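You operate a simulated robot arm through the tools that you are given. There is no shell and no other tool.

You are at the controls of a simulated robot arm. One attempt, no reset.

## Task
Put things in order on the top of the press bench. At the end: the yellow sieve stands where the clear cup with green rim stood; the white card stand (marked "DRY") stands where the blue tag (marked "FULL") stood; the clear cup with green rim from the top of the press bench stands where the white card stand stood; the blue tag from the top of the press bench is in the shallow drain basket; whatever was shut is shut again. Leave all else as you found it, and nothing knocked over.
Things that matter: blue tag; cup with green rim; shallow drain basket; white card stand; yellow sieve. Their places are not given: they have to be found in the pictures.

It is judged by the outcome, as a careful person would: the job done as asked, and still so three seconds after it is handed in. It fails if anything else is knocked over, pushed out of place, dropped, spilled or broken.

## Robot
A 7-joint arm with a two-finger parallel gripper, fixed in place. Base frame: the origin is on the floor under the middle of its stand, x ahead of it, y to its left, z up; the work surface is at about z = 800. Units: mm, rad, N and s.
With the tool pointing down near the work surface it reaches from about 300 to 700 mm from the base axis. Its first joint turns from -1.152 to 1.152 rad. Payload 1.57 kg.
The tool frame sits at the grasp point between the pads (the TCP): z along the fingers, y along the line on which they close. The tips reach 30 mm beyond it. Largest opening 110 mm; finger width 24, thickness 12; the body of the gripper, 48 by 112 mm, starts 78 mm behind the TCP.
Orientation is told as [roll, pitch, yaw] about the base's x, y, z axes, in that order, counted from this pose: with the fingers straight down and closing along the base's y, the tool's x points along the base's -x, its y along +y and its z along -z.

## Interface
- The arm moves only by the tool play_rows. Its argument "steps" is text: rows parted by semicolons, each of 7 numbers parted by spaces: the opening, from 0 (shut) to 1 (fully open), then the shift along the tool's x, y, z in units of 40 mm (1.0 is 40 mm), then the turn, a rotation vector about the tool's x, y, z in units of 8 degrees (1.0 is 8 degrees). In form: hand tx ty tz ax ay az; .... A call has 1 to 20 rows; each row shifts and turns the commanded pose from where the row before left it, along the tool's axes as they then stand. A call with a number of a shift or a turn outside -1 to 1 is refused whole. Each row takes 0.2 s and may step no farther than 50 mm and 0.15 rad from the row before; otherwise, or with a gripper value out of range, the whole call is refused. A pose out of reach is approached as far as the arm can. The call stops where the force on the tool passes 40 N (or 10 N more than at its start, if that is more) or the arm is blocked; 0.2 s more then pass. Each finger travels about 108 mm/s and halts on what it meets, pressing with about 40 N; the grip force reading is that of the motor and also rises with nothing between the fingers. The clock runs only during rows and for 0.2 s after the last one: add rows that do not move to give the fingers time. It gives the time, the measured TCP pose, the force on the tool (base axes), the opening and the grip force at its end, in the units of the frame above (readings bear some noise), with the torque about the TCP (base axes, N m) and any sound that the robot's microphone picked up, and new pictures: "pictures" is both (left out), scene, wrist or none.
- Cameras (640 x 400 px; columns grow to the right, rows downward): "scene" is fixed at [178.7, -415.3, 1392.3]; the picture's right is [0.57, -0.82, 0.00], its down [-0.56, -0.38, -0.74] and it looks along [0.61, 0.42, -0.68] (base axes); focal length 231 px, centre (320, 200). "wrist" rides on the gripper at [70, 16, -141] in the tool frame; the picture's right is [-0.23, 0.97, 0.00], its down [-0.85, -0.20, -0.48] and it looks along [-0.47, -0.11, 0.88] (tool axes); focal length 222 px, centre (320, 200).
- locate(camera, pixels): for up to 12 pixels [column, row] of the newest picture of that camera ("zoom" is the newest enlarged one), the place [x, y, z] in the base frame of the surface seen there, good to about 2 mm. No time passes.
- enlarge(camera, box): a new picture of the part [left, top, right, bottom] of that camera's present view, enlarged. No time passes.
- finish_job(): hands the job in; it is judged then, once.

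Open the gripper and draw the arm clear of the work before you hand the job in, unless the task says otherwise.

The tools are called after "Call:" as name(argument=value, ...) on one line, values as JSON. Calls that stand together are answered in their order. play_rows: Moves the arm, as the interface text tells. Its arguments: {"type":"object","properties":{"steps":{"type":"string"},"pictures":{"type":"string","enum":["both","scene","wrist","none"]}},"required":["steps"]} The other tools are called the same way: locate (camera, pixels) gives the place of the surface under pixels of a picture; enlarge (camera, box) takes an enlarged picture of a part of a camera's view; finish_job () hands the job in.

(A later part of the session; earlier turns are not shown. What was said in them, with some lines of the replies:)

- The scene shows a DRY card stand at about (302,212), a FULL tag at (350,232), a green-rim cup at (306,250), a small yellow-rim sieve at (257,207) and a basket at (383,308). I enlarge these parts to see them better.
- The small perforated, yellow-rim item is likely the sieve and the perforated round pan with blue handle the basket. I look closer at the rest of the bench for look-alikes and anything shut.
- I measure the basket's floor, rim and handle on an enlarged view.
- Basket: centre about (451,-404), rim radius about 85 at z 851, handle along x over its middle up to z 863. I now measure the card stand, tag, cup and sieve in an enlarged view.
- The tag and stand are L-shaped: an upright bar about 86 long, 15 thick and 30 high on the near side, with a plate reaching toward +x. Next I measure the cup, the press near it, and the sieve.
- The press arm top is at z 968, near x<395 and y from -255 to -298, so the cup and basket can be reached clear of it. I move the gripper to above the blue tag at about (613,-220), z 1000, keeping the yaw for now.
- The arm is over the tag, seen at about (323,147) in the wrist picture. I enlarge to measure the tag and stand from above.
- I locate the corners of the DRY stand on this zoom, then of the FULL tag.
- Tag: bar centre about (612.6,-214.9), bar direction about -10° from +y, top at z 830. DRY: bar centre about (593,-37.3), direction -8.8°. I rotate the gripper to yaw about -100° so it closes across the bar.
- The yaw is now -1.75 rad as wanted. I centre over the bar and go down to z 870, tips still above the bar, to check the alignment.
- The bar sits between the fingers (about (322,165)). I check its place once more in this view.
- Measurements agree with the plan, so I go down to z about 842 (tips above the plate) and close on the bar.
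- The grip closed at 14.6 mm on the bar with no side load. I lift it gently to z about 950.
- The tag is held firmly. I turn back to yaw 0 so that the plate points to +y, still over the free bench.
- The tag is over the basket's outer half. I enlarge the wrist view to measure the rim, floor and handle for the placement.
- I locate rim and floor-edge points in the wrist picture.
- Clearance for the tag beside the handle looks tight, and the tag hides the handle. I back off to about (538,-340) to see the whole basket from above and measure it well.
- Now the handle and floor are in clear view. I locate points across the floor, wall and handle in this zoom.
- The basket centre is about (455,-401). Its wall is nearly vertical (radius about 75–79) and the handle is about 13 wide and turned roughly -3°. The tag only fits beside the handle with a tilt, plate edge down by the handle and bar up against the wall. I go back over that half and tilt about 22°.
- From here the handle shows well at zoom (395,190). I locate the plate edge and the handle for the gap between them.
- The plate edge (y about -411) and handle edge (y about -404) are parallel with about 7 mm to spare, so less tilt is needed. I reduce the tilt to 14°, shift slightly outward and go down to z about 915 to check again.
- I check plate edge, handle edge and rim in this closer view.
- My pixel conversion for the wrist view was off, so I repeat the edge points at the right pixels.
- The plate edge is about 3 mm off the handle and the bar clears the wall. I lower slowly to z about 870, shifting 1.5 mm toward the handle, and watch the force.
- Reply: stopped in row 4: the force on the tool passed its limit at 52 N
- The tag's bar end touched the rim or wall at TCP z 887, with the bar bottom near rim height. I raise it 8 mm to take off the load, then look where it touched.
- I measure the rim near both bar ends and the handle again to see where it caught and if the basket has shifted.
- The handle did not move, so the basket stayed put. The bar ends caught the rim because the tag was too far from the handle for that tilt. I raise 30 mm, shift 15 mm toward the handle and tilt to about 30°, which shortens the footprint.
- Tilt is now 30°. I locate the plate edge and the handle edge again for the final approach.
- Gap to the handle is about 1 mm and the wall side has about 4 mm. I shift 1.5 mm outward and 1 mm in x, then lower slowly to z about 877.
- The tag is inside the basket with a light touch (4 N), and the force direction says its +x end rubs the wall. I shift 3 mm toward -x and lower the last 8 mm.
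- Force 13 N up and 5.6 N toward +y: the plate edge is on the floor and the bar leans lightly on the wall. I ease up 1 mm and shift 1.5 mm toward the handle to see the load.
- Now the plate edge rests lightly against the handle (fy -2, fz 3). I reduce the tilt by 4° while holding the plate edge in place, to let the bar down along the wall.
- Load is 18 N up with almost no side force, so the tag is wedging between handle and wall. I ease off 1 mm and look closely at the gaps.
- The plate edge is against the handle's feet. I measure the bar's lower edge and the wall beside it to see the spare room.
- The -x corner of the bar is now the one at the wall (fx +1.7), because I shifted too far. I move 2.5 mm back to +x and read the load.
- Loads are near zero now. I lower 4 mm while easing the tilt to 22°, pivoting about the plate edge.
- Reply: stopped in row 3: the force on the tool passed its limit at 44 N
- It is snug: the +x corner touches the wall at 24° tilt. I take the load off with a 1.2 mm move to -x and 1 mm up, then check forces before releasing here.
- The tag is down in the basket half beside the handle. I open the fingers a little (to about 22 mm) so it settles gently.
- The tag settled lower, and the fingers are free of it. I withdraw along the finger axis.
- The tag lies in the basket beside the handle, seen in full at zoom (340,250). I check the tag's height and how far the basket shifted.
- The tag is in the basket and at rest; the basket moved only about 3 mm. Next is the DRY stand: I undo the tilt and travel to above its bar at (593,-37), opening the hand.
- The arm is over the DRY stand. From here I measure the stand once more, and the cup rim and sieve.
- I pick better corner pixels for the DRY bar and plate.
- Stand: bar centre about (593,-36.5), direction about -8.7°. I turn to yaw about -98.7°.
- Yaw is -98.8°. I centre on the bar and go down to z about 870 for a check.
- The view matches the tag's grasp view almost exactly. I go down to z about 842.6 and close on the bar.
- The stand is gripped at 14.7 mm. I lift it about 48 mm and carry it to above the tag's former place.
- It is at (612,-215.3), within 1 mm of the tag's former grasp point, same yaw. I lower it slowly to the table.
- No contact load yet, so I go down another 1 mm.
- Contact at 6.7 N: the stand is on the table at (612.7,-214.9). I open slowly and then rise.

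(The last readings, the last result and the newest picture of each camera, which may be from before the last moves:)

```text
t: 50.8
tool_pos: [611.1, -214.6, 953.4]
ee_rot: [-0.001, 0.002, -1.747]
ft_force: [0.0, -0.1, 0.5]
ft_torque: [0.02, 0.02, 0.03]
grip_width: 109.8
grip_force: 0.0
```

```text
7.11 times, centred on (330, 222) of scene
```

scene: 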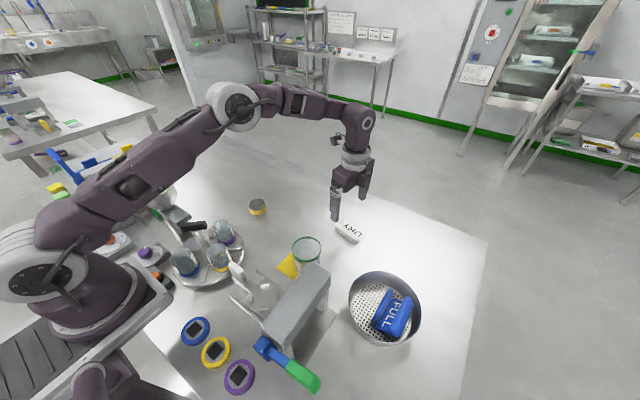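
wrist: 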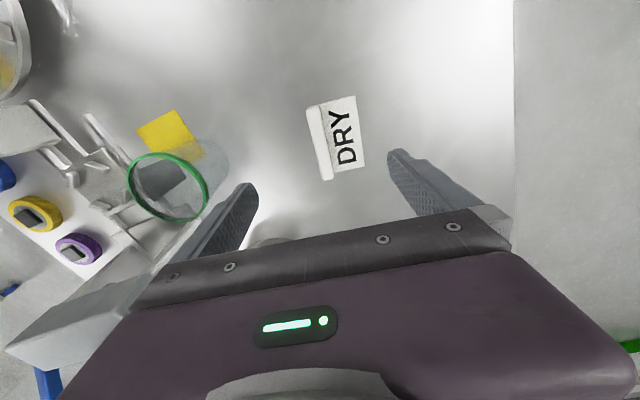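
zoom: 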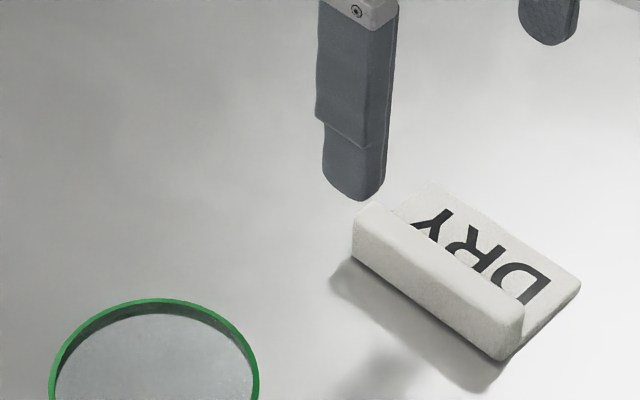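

The DRY stand sits exactly where the tag was. Next is the cup: I measure the cup rim, its body, and the parts around it that the fingers must avoid.

Call:
enlarge(camera="wrist", box=[80, 90, 250, 260])

Call:
locate(camera="wrist", pixels=[[128, 185], [148, 156], [205, 185], [190, 216], [165, 154], [168, 219], [225, 165], [210, 145], [120, 150], [95, 125], [140, 190], [165, 130]])

Call:
locate(camera="scene", pixels=[[258, 270], [265, 277], [280, 288], [297, 300], [240, 285], [237, 272], [292, 250], [322, 250], [307, 237], [307, 262], [300, 270], [290, 262]])

```text
2.35 times, centred on (165, 175) of wrist
```

zoom: 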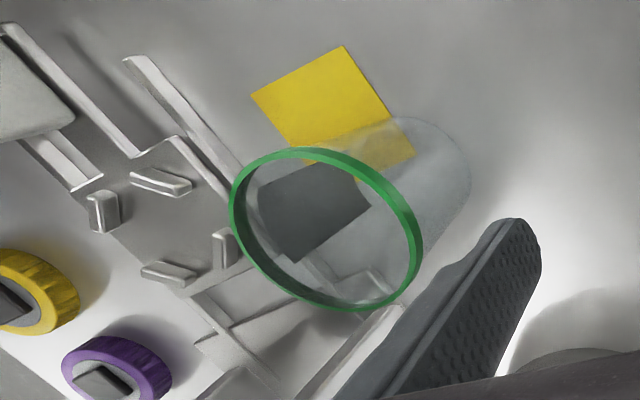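

```text
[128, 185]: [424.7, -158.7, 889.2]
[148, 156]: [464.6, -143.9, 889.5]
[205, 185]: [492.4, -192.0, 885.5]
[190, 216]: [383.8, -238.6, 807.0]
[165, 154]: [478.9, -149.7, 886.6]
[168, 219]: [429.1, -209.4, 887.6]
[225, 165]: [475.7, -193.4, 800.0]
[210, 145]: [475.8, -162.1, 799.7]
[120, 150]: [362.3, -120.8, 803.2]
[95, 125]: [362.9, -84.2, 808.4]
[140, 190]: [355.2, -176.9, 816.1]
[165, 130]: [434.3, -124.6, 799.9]
```

```text
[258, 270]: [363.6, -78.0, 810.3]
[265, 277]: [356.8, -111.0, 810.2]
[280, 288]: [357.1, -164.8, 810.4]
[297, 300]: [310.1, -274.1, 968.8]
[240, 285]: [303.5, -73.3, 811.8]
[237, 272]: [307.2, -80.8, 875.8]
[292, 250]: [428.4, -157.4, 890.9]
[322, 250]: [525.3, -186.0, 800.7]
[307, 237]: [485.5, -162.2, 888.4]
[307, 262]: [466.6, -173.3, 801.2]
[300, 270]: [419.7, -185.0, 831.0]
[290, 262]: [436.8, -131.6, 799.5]
```

Cup: rim centre about (456,-180.5), radius about 38, top at z 888; the rails and press parts start at x below 365–395, so gripping along x is clear. I move over the cup at z about 953, keeping the yaw.

Call:
play_rows(steps="1 0.031 -0.795 0 0 0 0;1 0.031 -0.795 0 0 0 0;1 0.031 -0.795 0 0 0 0;1 0.031 -0.795 0 0 0 0;1 0.031 -0.795 0 0 0 0;1 0 0 0 0 0 0;1 0 0 0 0 0 0", pictures="both")

Call:
enlarge(camera="wrist", box=[240, 80, 420, 240])

```text
t: 52.4
tool_pos: [456.6, -181.5, 954.0]
ee_rot: [0.001, 0.001, -1.749]
ft_force: [-0.2, 0.1, -0.3]
ft_torque: [0.0, 0.02, -0.02]
grip_width: 110.2
grip_force: 0.1
```

scene: 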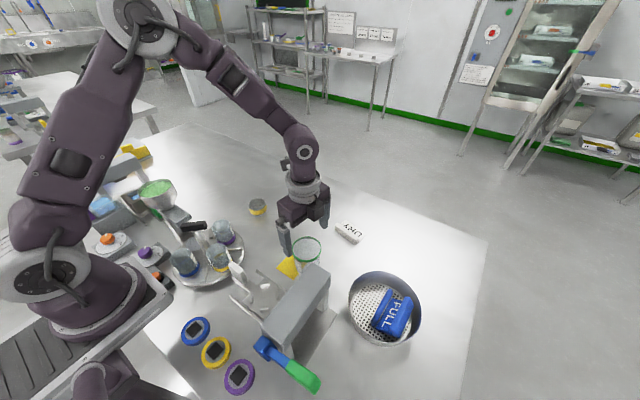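
wrist: 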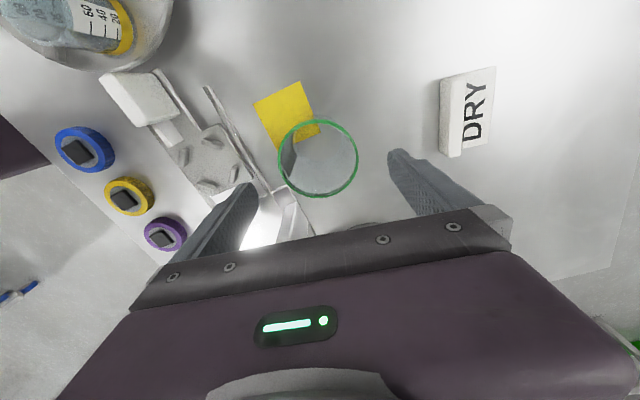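

```text
2.50 times, centred on (330, 160) of wrist
```

zoom: 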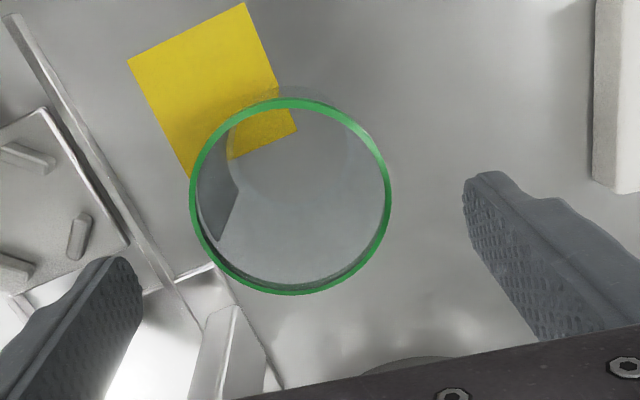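

The cup is below the hand. I locate the rail and plate beside it, and the rim, to make sure the near finger (about x 390–404, y -183 to -159) comes down on free ground.

Call:
locate(camera="zoom", pixels=[[100, 155], [150, 240], [195, 320], [215, 275], [230, 315], [165, 275], [250, 350], [200, 240], [150, 320], [270, 375]])

Call:
locate(camera="wrist", pixels=[[279, 158], [357, 158], [318, 119], [318, 196], [291, 130], [346, 185], [289, 182], [348, 133], [325, 150], [320, 165], [300, 120], [310, 140]])

```text
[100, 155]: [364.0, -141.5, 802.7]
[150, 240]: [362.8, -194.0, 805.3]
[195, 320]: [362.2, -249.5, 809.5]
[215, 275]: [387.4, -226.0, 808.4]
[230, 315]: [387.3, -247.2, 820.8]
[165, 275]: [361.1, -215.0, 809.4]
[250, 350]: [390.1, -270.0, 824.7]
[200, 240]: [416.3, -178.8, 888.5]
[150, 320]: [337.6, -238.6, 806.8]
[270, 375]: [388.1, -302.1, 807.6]
```

```text
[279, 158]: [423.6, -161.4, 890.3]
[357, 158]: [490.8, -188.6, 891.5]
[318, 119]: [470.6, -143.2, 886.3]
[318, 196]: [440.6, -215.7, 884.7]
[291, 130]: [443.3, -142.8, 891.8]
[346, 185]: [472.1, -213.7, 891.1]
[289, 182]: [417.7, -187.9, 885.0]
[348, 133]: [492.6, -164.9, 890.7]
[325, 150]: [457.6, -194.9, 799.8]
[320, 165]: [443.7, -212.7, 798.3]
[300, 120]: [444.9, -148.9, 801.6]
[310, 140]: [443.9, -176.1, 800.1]
```

The ground where the fingers come down is free (rail at x≤365, plate at y<-215). I centre on the cup at about (456.4,-178) and go down to z about 846.

Call:
play_rows(steps="1 0.074 -0.013 0 0 0 0;1 0 0 0.45 0 0 0;1 0 0 0.45 0 0 0;1 0 0 0.45 0 0 0;1 0 0 0.45 0 0 0;1 0 0 0.45 0 0 0;1 0 0 0.44 0 0 0;1 0 0 0 0 0 0;1 0 0 0 0 0 0", pictures="both")

Call:
enlarge(camera="scene", box=[250, 210, 360, 300])

```text
t: 54.4
tool_pos: [455.7, -178.6, 844.6]
ee_rot: [0.0, 0.002, -1.747]
ft_force: [0.4, 0.1, 0.0]
ft_torque: [0.02, 0.01, 0.02]
grip_width: 110.1
grip_force: 0.1
```

scene: 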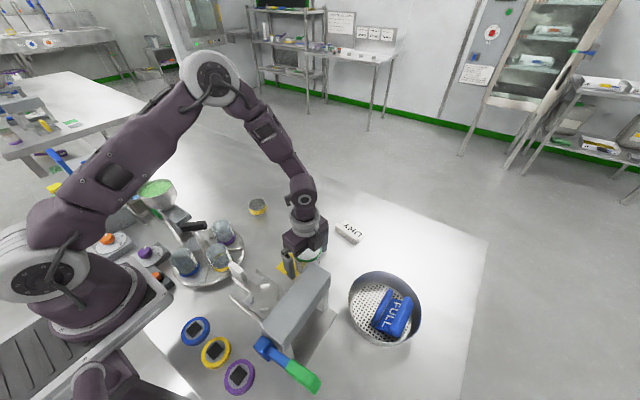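
wrist: 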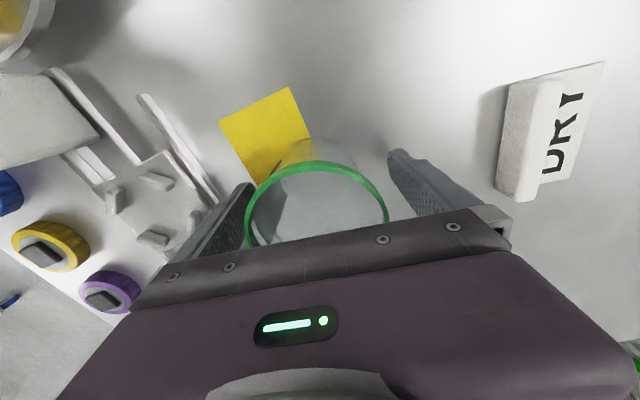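

```text
4.44 times, centred on (305, 255) of scene
```

zoom: 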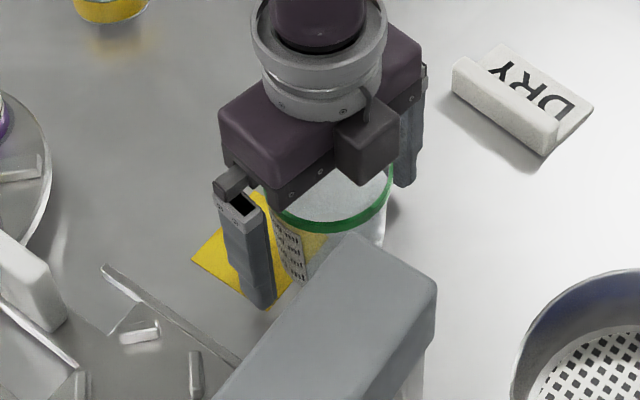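

The fingers straddle the cup with room on both sides and no contact. I close slowly until they meet the cup wall.

Call:
play_rows(steps="0.9 0 0 0 0 0 0;0.82 0 0 0 0 0 0;0.76 0 0 0 0 0 0;0.72 0 0 0 0 0 0;0.68 0 0 0 0 0 0;0.64 0 0 0 0 0 0;0.6 0 0 0 0 0 0;0.56 0 0 0 0 0 0;0.52 0 0 0 0 0 0;0.52 0 0 0 0 0 0", pictures="both")

```text
t: 56.6
tool_pos: [457.3, -179.4, 844.8]
ee_rot: [-0.001, 0.003, -1.75]
ft_force: [0.1, -0.5, 0.5]
ft_torque: [0.02, 0.0, -0.01]
grip_width: 70.1
grip_force: 39.6
```

scene: 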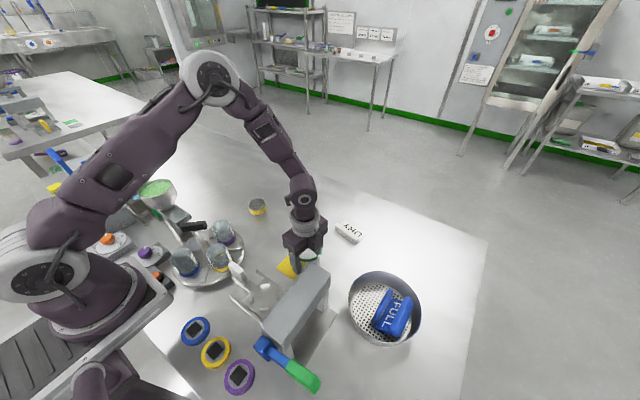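
wrist: 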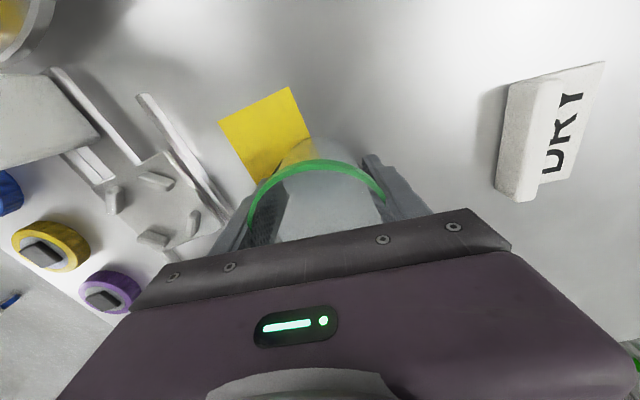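

The cup is gripped at 70.1 mm with 40 N and no side load. I lift it gently, keeping it upright.

Call:
play_rows(steps="0.52 0 0 -0.1 0 0 0;0.52 0 0 -0.2 0 0 0;0.52 0 0 -0.3 0 0 0;0.52 0 0 -0.4 0 0 0;0.52 0 0 -0.4 0 0 0;0.52 0 0 -0.3 0 0 0;0.52 0 0 -0.2 0 0 0;0.52 0 0 0 0 0 0", pictures="both")

Call:
enlarge(camera="scene", box=[250, 200, 360, 290])

```text
t: 58.4
tool_pos: [457.3, -179.0, 921.4]
ee_rot: [-0.001, 0.001, -1.747]
ft_force: [0.3, 0.0, -0.9]
ft_torque: [0.01, 0.04, -0.01]
grip_width: 69.9
grip_force: 40.2
```

scene: 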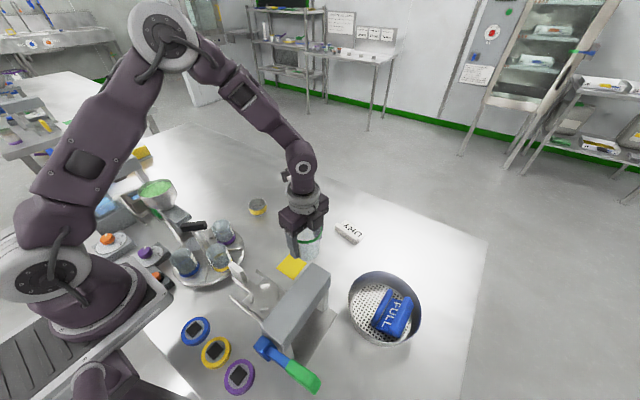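
wrist: 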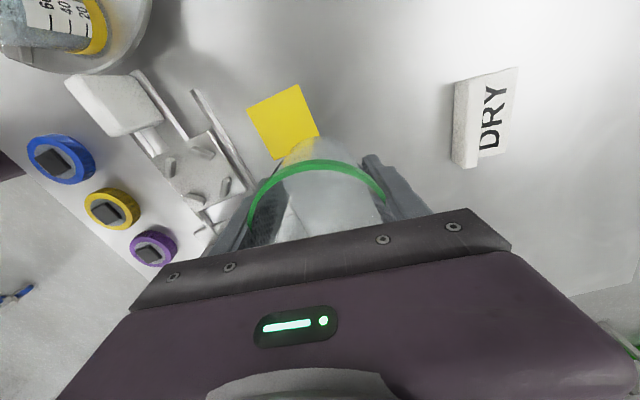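

```text
4.44 times, centred on (305, 245) of scene
```

zoom: 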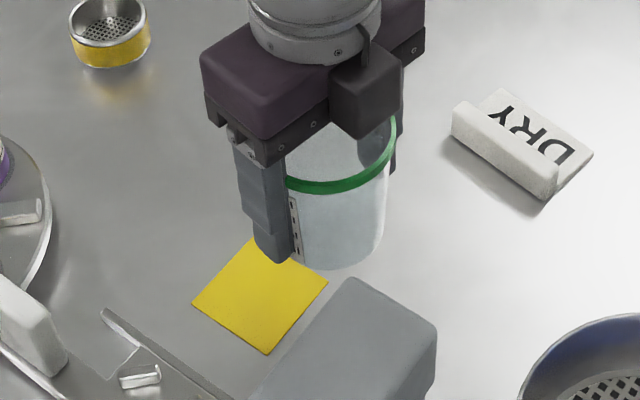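

The cup is up and clear and the yellow note stayed flat. I carry it smoothly to above the DRY stand's former place, about (613,-39.5).

Call:
play_rows(steps="0.52 0.15 0.117 0 0 0 0;0.52 0.3 0.235 0 0 0 0;0.52 0.45 0.353 0 0 0 0;0.52 0.5 0.392 0 0 0 0;0.52 0.5 0.392 0 0 0 0;0.52 0.5 0.392 0 0 0 0;0.52 0.5 0.392 0 0 0 0;0.52 0.45 0.353 0 0 0 0;0.52 0.4 0.314 0 0 0 0;0.52 0.24 0.188 0 0 0 0;0.52 0.12 0.102 0 0 0 0;0.52 0 0 0 0 0 0;0.52 0 0 0 0 0 0", pictures="both")

```text
t: 61.2
tool_pos: [613.2, -40.1, 921.4]
ee_rot: [0.001, 0.003, -1.748]
ft_force: [-0.3, 0.4, -0.4]
ft_torque: [0.0, -0.01, 0.01]
grip_width: 70.1
grip_force: 39.7
```

scene: 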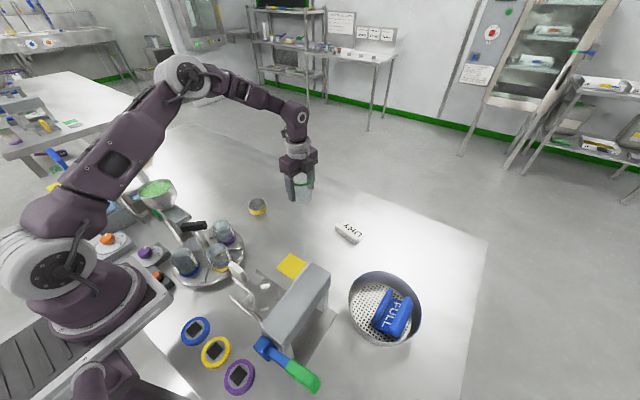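
wrist: 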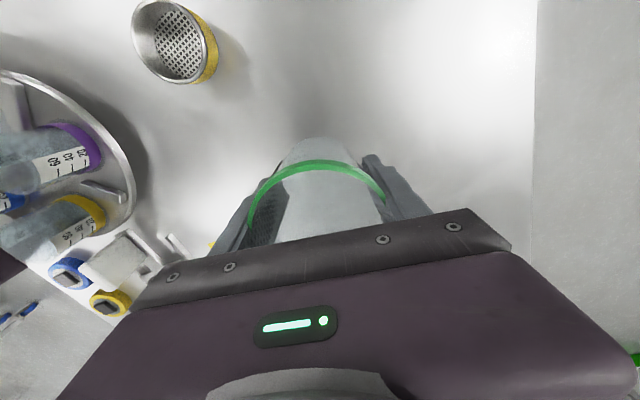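

It is at (613.2,-40.1). I lower it to just above the table.

Call:
play_rows(steps="0.52 0 0 0.3 0 0 0;0.52 0 0 0.45 0 0 0;0.52 0 0 0.45 0 0 0;0.52 0 0 0.35 0 0 0;0.52 0 0 0.2 0 0 0;0.52 0 0 0.1 0 0 0;0.52 0 0 0.03 0 0 0;0.52 0 0 0 0 0 0", pictures="none")

Call:
play_rows(steps="0.52 0 0 0.02 0 0 0;0.52 0 0 0 0 0 0", pictures="none")

```text
t: 63.0
tool_pos: [613.4, -39.7, 845.4]
ee_rot: [0.0, 0.001, -1.748]
ft_force: [-0.7, -0.4, 0.4]
ft_torque: [0.0, 0.0, 0.0]
grip_width: 70.2
grip_force: 40.3
```

```text
t: 63.6
tool_pos: [614.6, -38.8, 846.4]
ee_rot: [0.0, 0.002, -1.748]
ft_force: [-0.6, 0.0, -0.3]
ft_torque: [-0.01, -0.02, -0.01]
grip_width: 69.8
grip_force: 39.9
```

No contact yet, so I keep lowering in small steps.

Call:
play_rows(steps="0.52 0 0 0.02 0 0 0;0.52 0 0 0 0 0 0", pictures="none")

```text
t: 64.2
tool_pos: [614.1, -39.3, 844.7]
ee_rot: [0.0, 0.002, -1.75]
ft_force: [-0.8, 0.9, 2.1]
ft_torque: [0.01, -0.04, 0.02]
grip_width: 69.9
grip_force: 39.6
```

First touch shows (2 N). One more small step, then I look.

Call:
play_rows(steps="0.52 0 0 0.015 0 0 0;0.52 0 0 0 0 0 0", pictures="scene")

Call:
enlarge(camera="scene", box=[250, 150, 350, 230])

```text
t: 64.8
tool_pos: [613.4, -39.4, 844.5]
ee_rot: [0.0, 0.003, -1.746]
ft_force: [-2.3, 0.1, 13.6]
ft_torque: [0.09, -0.01, 0.01]
grip_width: 69.9
grip_force: 40.1
```

scene: 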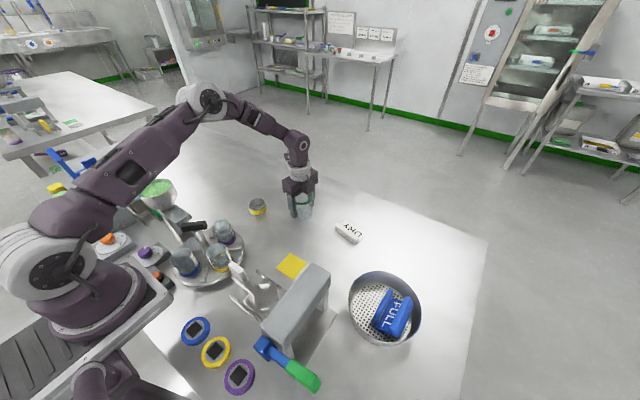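

```text
5.00 times, centred on (300, 190) of scene
```

zoom: 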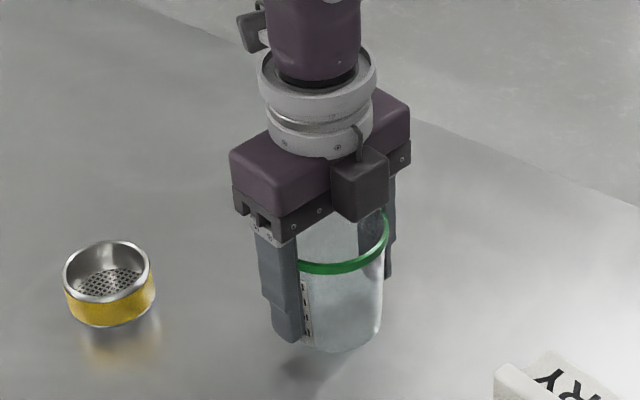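

Contact is firm (13.6 N), and the cup stands on the table. I open slowly and fully, then rise straight up.

Call:
play_rows(steps="0.64 0 0 0 0 0 0;0.66 0 0 0 0 0 0;0.7 0 0 0 0 0 0;0.8 0 0 0 0 0 0;0.9 0 0 0 0 0 0;1 0 0 0 0 0 0;1 0 0 0 0 0 0;1 0 0 -0.3 0 0 0;1 0 0 -0.6 0 0 0;1 0 0 -0.7 0 0 0;1 0 0 -0.7 0 0 0;1 0 0 -0.7 0 0 0;1 0 0 0 0 0 0", pictures="both")

Call:
enlarge(camera="scene", box=[230, 150, 350, 250])

```text
t: 67.6
tool_pos: [612.1, -40.3, 965.4]
ee_rot: [0.0, 0.0, -1.749]
ft_force: [0.4, 0.0, -0.3]
ft_torque: [0.0, -0.02, 0.04]
grip_width: 110.0
grip_force: 0.0
```

scene: 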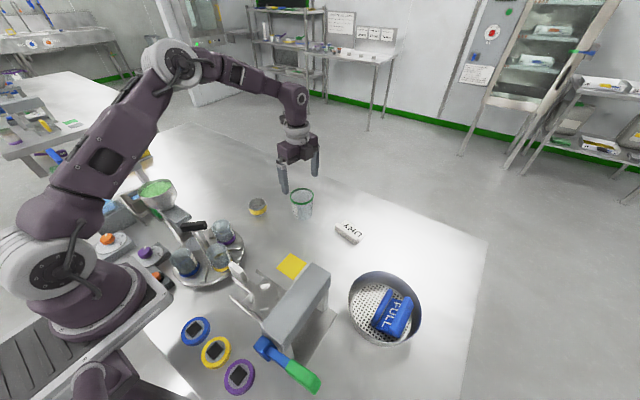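
wrist: 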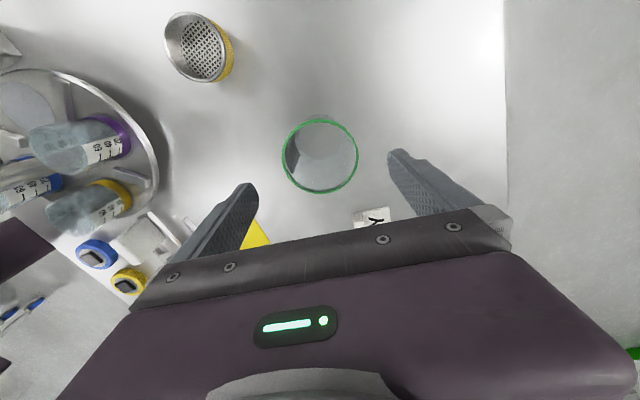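

```text
4.00 times, centred on (290, 200) of scene
```

zoom: 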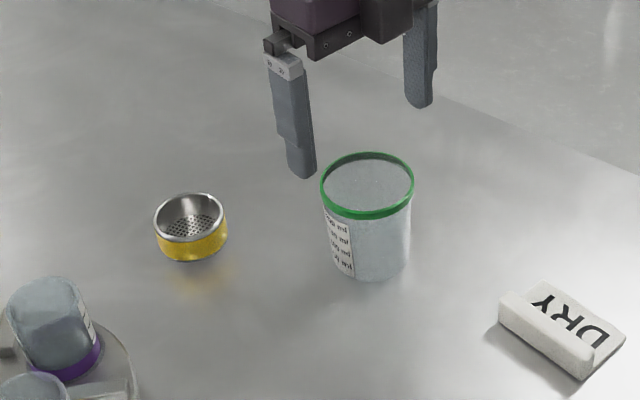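

The cup stands upright where the DRY stand was. Next the sieve: I move over it at about (533,101), keeping height.

Call:
play_rows(steps="1 0.624 -0.512 0 0 0 0;1 0.624 -0.512 0 0 0 0;1 0.624 -0.512 0 0 0 0;1 0.624 -0.512 0 0 0 0;1 0.624 -0.512 0 0 0 0;0.8 0 0 0 0 0 0;0.8 0 0 0 0 0 0", pictures="both")

Call:
enlarge(camera="wrist", box=[240, 80, 420, 240])

```text
t: 69.2
tool_pos: [534.4, 100.5, 965.2]
ee_rot: [0.001, 0.001, -1.748]
ft_force: [-0.6, 0.3, 0.0]
ft_torque: [0.0, 0.01, 0.03]
grip_width: 87.9
grip_force: 0.0
```

scene: 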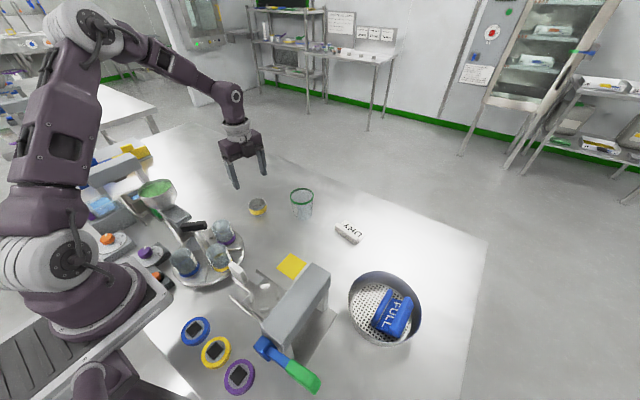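
wrist: 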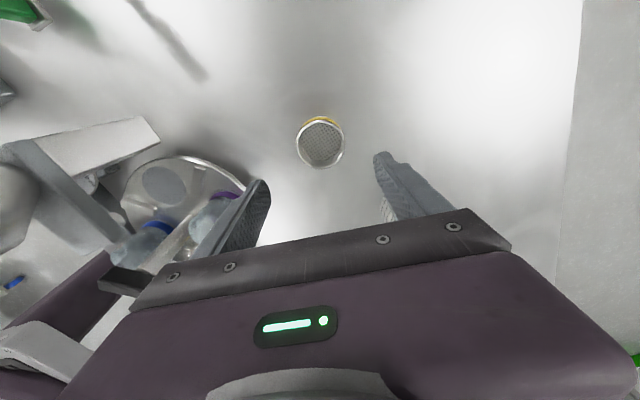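

```text
2.50 times, centred on (330, 160) of wrist
```

zoom: 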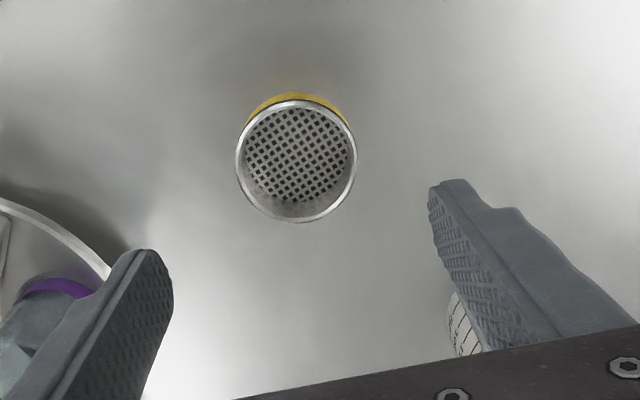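

I locate the sieve rim and the nearby bottle tray, to be sure the near finger clears it.

Call:
locate(camera="zoom", pixels=[[237, 160], [356, 165], [297, 103], [297, 220], [257, 120], [338, 120], [255, 205], [340, 205], [297, 155], [300, 96]])

Call:
locate(camera="wrist", pixels=[[240, 180], [222, 168], [195, 158], [222, 195], [212, 210], [232, 175], [247, 187], [150, 125]])

Call:
locate(camera="scene", pixels=[[243, 240], [244, 250], [238, 228], [225, 225], [222, 235], [236, 260]])

```text
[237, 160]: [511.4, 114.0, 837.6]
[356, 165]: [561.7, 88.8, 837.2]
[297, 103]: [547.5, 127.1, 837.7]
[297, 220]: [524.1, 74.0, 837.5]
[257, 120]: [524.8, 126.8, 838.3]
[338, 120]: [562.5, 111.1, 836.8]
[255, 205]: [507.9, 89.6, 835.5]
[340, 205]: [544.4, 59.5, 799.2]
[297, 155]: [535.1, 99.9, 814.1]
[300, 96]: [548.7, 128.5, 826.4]
```

```text
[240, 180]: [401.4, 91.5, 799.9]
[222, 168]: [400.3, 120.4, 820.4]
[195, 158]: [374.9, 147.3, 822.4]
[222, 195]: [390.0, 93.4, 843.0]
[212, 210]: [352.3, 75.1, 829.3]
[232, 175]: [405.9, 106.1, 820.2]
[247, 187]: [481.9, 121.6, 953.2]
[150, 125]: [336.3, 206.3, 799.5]
```

```text
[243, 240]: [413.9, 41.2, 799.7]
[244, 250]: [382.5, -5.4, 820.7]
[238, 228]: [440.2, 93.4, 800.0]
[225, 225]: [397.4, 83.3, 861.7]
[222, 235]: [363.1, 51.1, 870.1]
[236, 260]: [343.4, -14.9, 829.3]
```

Sieve: centre about (535.8,100.8), diameter about 58, top z 837.5; the tray edge is at x≤414, well away. I centre and go down to z about 838.

Call:
play_rows(steps="0.8 0.013 0.033 0.3 0 0 0;0.8 0 0 0.6 0 0 0;0.8 0 0 0.6 0 0 0;0.8 0 0 0.6 0 0 0;0.8 0 0 0.6 0 0 0;0.8 0 0 0.48 0 0 0;0.8 0 0 0 0 0 0;0.8 0 0 0 0 0 0", pictures="both")

Call:
enlarge(camera="scene", box=[210, 150, 310, 230])

```text
t: 71.0
tool_pos: [535.5, 101.2, 837.0]
ee_rot: [0.0, 0.002, -1.747]
ft_force: [-0.4, -0.2, 0.2]
ft_torque: [-0.03, 0.0, -0.01]
grip_width: 88.0
grip_force: 0.1
```

scene: 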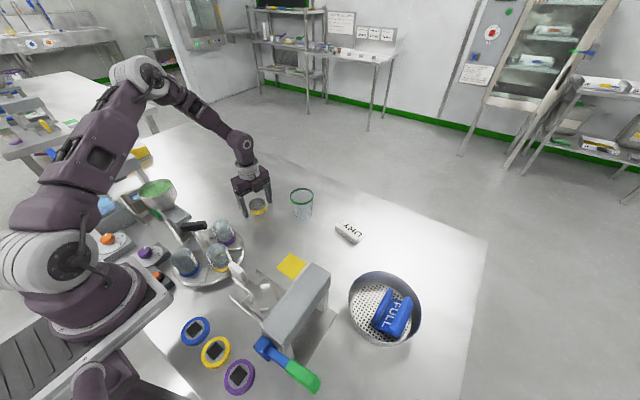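
wrist: 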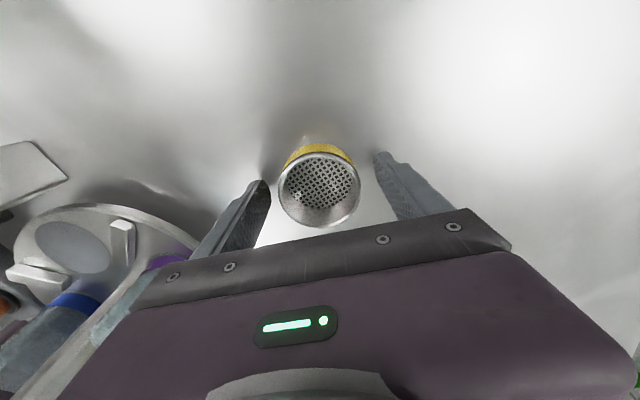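

```text
5.00 times, centred on (260, 190) of scene
```

zoom: 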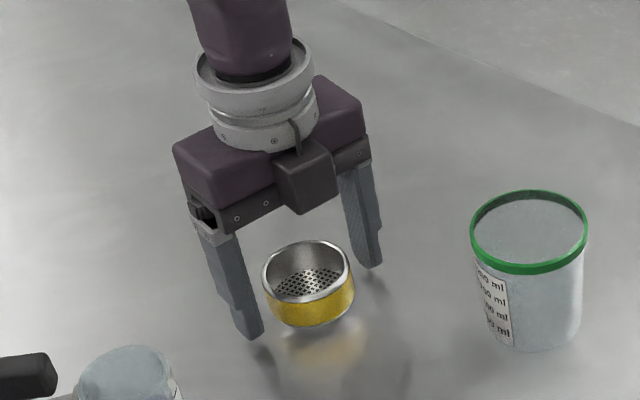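

The sieve is centred between the fingers and nothing touches. I close slowly on it.

Call:
play_rows(steps="0.72 0 0 0 0 0 0;0.66 0 0 0 0 0 0;0.62 0 0 0 0 0 0;0.58 0 0 0 0 0 0;0.55 0 0 0 0 0 0;0.52 0 0 0 0 0 0;0.48 0 0 0 0 0 0;0.44 0 0 0 0 0 0;0.4 0 0 0 0 0 0;0.4 0 0 0 0 0 0", pictures="wrist")

```text
t: 73.2
tool_pos: [536.0, 101.2, 837.2]
ee_rot: [0.001, 0.003, -1.748]
ft_force: [-0.3, -0.3, -0.7]
ft_torque: [0.0, 0.01, -0.01]
grip_width: 58.6
grip_force: 39.4
```

wrist: 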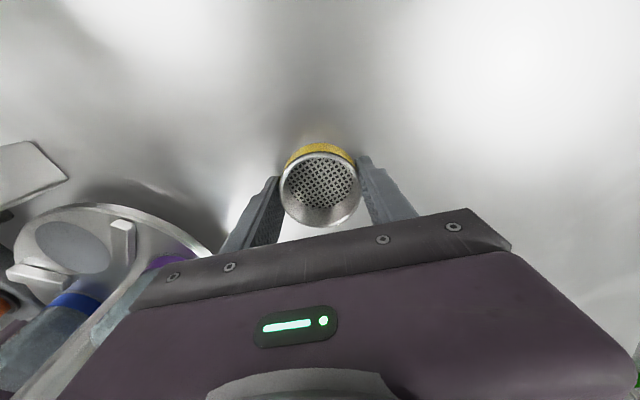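

The sieve is held at 58.6 mm. I lift it 80 mm.

Call:
play_rows(steps="0.4 0 0 -0.1 0 0 0;0.4 0 0 -0.3 0 0 0;0.4 0 0 -0.5 0 0 0;0.4 0 0 -0.5 0 0 0;0.4 0 0 -0.4 0 0 0;0.4 0 0 -0.2 0 0 0;0.4 0 0 0 0 0 0", pictures="scene")

Call:
play_rows(steps="0.4 -0.3 -0.03 0 0 0 0;0.4 -0.6 -0.0605 0 0 0 0;0.4 -0.8 -0.0807 0 0 0 0;0.4 -0.8 -0.0807 0 0 0 0;0.4 -0.8 -0.0807 0 0 0 0;0.4 -0.8 -0.0807 0 0 0 0;0.4 -0.8 -0.0807 0 0 0 0;0.4 -0.8 -0.0807 0 0 0 0;0.4 -0.7 -0.0706 0 0 0 0;0.4 -0.5 -0.0504 0 0 0 0;0.4 -0.34 -0.0343 0 0 0 0;0.4 0 0 0 0 0 0;0.4 0 0 0 0 0 0", pictures="both")

```text
t: 74.8
tool_pos: [534.9, 101.7, 918.4]
ee_rot: [0.0, 0.001, -1.748]
ft_force: [-0.3, 0.5, -1.3]
ft_torque: [-0.01, -0.04, -0.01]
grip_width: 58.7
grip_force: 40.3
```

scene: 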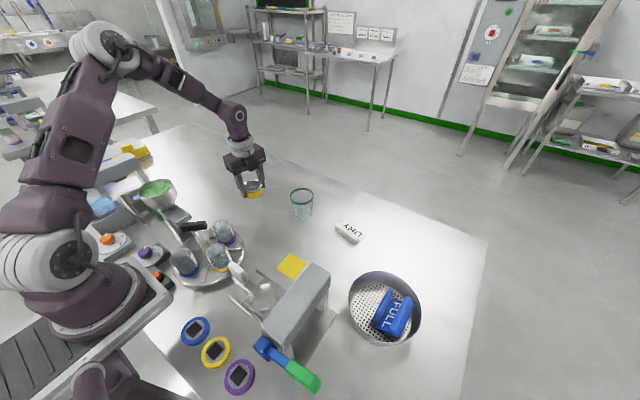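

```text
t: 77.6
tool_pos: [456.7, -178.8, 917.8]
ee_rot: [0.0, 0.002, -1.747]
ft_force: [0.8, -0.2, -0.8]
ft_torque: [-0.01, 0.02, 0.0]
grip_width: 58.5
grip_force: 40.1
```

scene: 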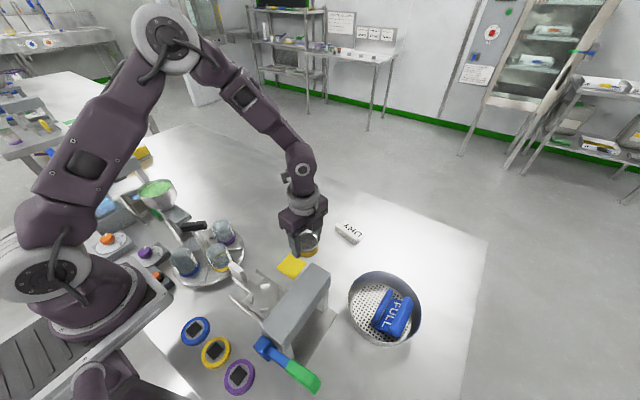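
wrist: 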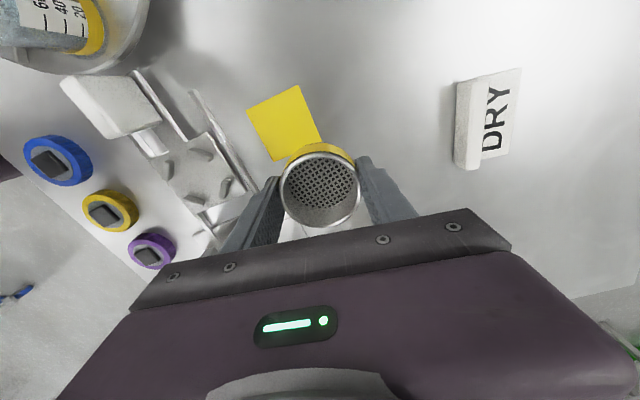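

The sieve is over the cup's former place. I check how near the yellow note lies to it.

Call:
enlarge(camera="scene", box=[260, 220, 350, 290])

Call:
locate(camera="wrist", pixels=[[298, 87], [250, 109], [275, 158], [318, 135], [300, 146], [285, 154], [285, 120]])

Call:
locate(camera="scene", pixels=[[295, 254], [308, 265], [280, 267.5], [295, 279], [293, 266]])

```text
5.71 times, centred on (305, 255) of scene
```

zoom: 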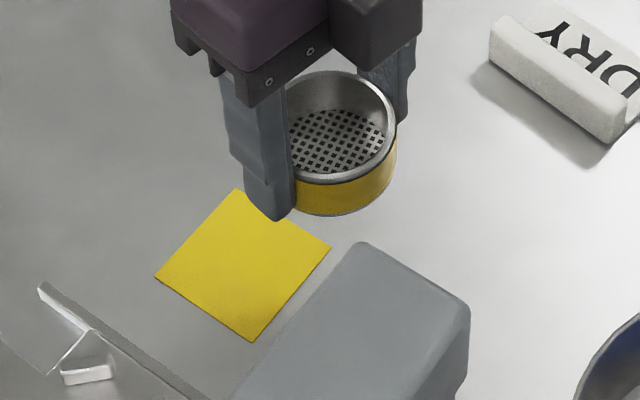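

```text
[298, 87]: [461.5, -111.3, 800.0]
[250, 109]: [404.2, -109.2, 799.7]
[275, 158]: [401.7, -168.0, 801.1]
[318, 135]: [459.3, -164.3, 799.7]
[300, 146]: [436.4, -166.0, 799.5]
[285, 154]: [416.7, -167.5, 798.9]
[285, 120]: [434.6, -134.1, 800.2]
```

```text
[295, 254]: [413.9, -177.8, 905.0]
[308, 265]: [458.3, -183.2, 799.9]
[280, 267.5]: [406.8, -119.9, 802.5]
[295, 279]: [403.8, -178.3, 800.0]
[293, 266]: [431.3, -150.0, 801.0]
```

The cup overlapped the note's corner, and the smaller sieve will as well, from above. I lower it to just above the surface.

Call:
play_rows(steps="0.4 0 0 0.3 0 0 0;0.4 0 0 0.45 0 0 0;0.4 0 0 0.45 0 0 0;0.4 0 0 0.4 0 0 0;0.4 0 0 0.25 0 0 0;0.4 0 0 0.1 0 0 0;0.4 0 0 0 0 0 0", pictures="none")

Call:
play_rows(steps="0.4 0 0 0.02 0 0 0;0.4 0 0 0 0 0 0", pictures="none")

```text
t: 79.2
tool_pos: [456.6, -177.8, 838.3]
ee_rot: [0.0, 0.001, -1.75]
ft_force: [-0.3, -0.5, -1.1]
ft_torque: [0.03, 0.0, 0.03]
grip_width: 58.3
grip_force: 40.4
```

```text
t: 79.8
tool_pos: [456.1, -178.1, 838.5]
ee_rot: [0.001, 0.002, -1.748]
ft_force: [0.8, 0.3, -0.8]
ft_torque: [0.01, -0.01, 0.03]
grip_width: 58.4
grip_force: 40.0
```

No contact yet; I continue in small steps.

Call:
play_rows(steps="0.4 0 0 0.02 0 0 0;0.4 0 0 0 0 0 0", pictures="none")

```text
t: 80.4
tool_pos: [457.5, -178.4, 837.3]
ee_rot: [0.0, 0.002, -1.747]
ft_force: [-0.2, 0.8, 5.4]
ft_torque: [0.04, 0.04, 0.05]
grip_width: 58.5
grip_force: 39.9
```

Contact at 5.4 N: the sieve is down at about (456.8,-178.2). I open slowly and rise straight up.

Call:
play_rows(steps="0.54 0 0 0 0 0 0;0.56 0 0 0 0 0 0;0.6 0 0 0 0 0 0;0.7 0 0 0 0 0 0;0.8 0 0 0 0 0 0;0.8 0 0 0 0 0 0;0.8 0 0 -0.3 0 0 0;0.8 0 0 -0.6 0 0 0;0.8 0 0 -0.8 0 0 0;0.8 0 0 -0.8 0 0 0;0.8 0 0 -0.8 0 0 0;0.8 0 0 0 0 0 0", pictures="both")

Call:
enlarge(camera="scene", box=[220, 180, 440, 360])

```text
t: 83.0
tool_pos: [455.4, -177.2, 969.4]
ee_rot: [0.001, 0.003, -1.748]
ft_force: [-0.8, 0.6, -0.6]
ft_torque: [0.02, 0.0, 0.02]
grip_width: 87.8
grip_force: 0.1
```

scene: 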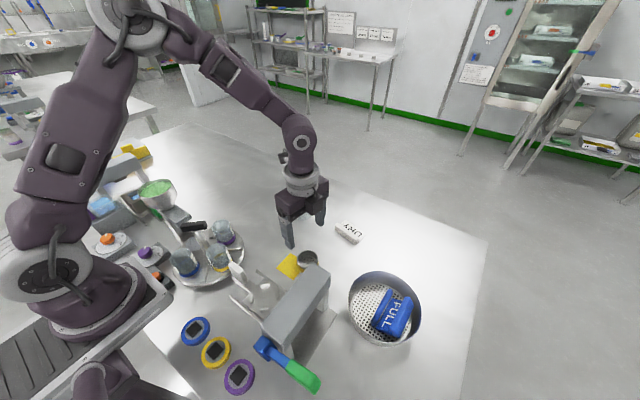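
wrist: 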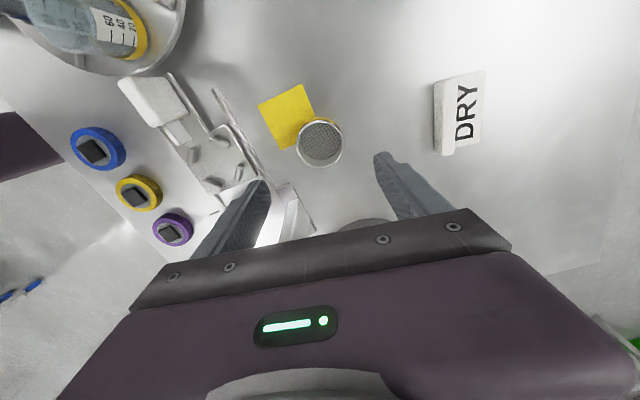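

```text
2.22 times, centred on (330, 270) of scene
```

zoom: 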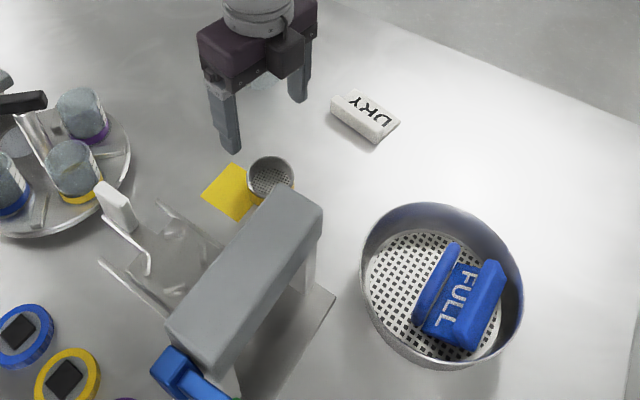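

All four items are placed. I compare the basket with its starting view in the same crop to judge how far it was nudged.

Call:
enlarge(camera="scene", box=[340, 260, 430, 350])

Call:
locate(camera="zoom", pixels=[[230, 130], [235, 203], [155, 165], [478, 235], [295, 50], [315, 375], [347, 137], [306, 205], [269, 288], [305, 185], [420, 200], [385, 290]])

```text
4.44 times, centred on (385, 305) of scene
```

zoom: 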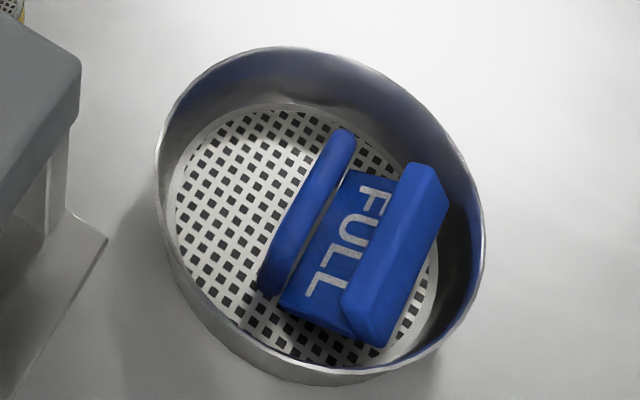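

```text
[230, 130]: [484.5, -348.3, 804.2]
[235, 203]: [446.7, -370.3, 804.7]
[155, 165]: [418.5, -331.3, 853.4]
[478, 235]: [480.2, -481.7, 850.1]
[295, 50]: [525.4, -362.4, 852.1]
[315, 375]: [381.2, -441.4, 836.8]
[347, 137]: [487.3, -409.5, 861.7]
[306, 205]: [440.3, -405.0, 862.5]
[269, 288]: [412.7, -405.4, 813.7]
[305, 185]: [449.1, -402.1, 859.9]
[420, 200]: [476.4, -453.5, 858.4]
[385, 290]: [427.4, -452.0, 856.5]
```

The basket is only about 5 mm from where it was and the tag rests steady inside it. I raise the arm and draw it back toward its starting place.

Call:
play_rows(steps="0.8 0 0 -0.5 0 0 0;0.8 0 0 -0.9 0 0 0;0.8 0 0 -0.9 0 0 0;0.8 0 0 -0.9 0 0 0;0.8 0 0 -0.9 0 0 0;1 0.8 0 0 0 0 -0.9635;1 0 0 0 0 0 -0.9635;1 0 0 0 0 0 -0.9635;1 0 0 0 0 0 -0.9635;1 0 0 0 0 0 -0.9635;1 0 0 0 0 0 -0.9635;1 0 0 0 0 0 -0.9635;1 0 0 0 0 0 -0.9635;1 0 0 0 0 0 -0.9635;1 0 0 0 0 0 -0.9635;1 0 0 0 0 0 -0.9635;1 0 0 0 0 0 -0.9635;1 0 0 0 0 0 -0.9635;1 0 0 0 0 0 0", pictures="none")

Call:
play_rows(steps="1 0 0.9 0 0 0 0;1 0 0.9 0 0 0 0;1 0 0.9 0 0 0 0;1 0 0.9 0 0 0 0;1 0 0.9 0 0 0 0;1 0 0.3 0 0 0 0;1 0 0 0 0 0 0;1 0 0 0 0 0 0", pictures="both")

Call:
enlarge(camera="scene", box=[220, 170, 440, 360])

```text
t: 87.0
tool_pos: [462.6, -147.5, 1133.2]
ee_rot: [0.002, 0.0, 0.004]
ft_force: [-0.4, 0.5, -1.2]
ft_torque: [-0.04, -0.02, 0.02]
grip_width: 110.0
grip_force: 0.2
```

```text
t: 88.8
tool_pos: [461.8, 44.9, 1134.4]
ee_rot: [0.001, 0.001, 0.002]
ft_force: [-0.2, -0.5, -0.1]
ft_torque: [0.0, 0.01, 0.0]
grip_width: 109.8
grip_force: 0.1
```

scene: 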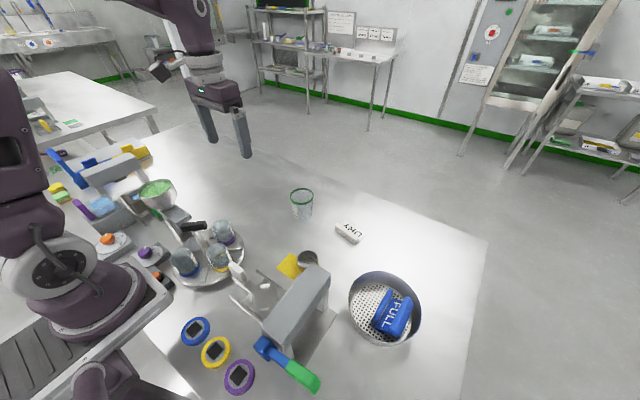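
wrist: 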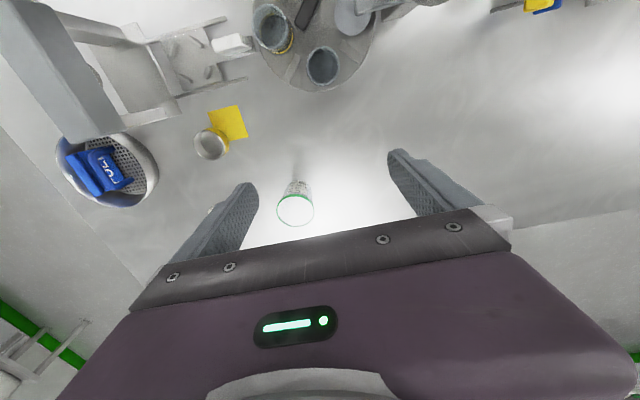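

```text
2.11 times, centred on (330, 265) of scene
```

zoom: 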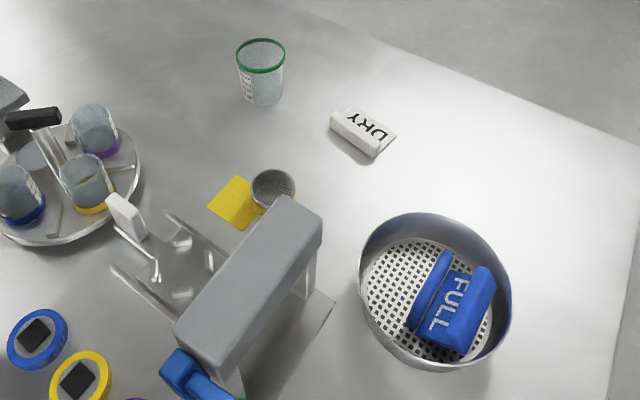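

The cup, DRY stand and sieve stand upright in their new places. The tag rests in the basket, the hand is open and the arm is clear of the bench. Nothing was opened that needs shutting, so I hand the job in.

Call:
finish_job()

```text
The job is handed in.
```

The job is handed in, and all four moves were done. I have no verdict back yet.

- **Blue tag ("FULL"):** it is in the shallow drain basket, beside the handle. It does not lie flat: it rests tilted, with its bar against the wall and the bar's top a few millimetres above the rim. It was steady when I left it.
- **White card stand ("DRY"):** it stands where the blue tag stood, within about 1 mm and at the same angle.
- **Cup with green rim:** it stands upright where the card stand stood.
- **Yellow sieve:** it stands where the cup stood. Like the cup before it, it overlaps a corner of the yellow note.

**Basket moved:** twice while I was fitting the tag in, its bar pressed on the basket's wall or rim hard enough to stop the arm (52 N and 44 N). The basket ended about 5 mm from where it was. I left it there rather than risk upsetting the tag by pushing it back.

Nothing was opened, so there was nothing to shut again. Nothing else was knocked over, and the arm was drawn clear with the gripper open.
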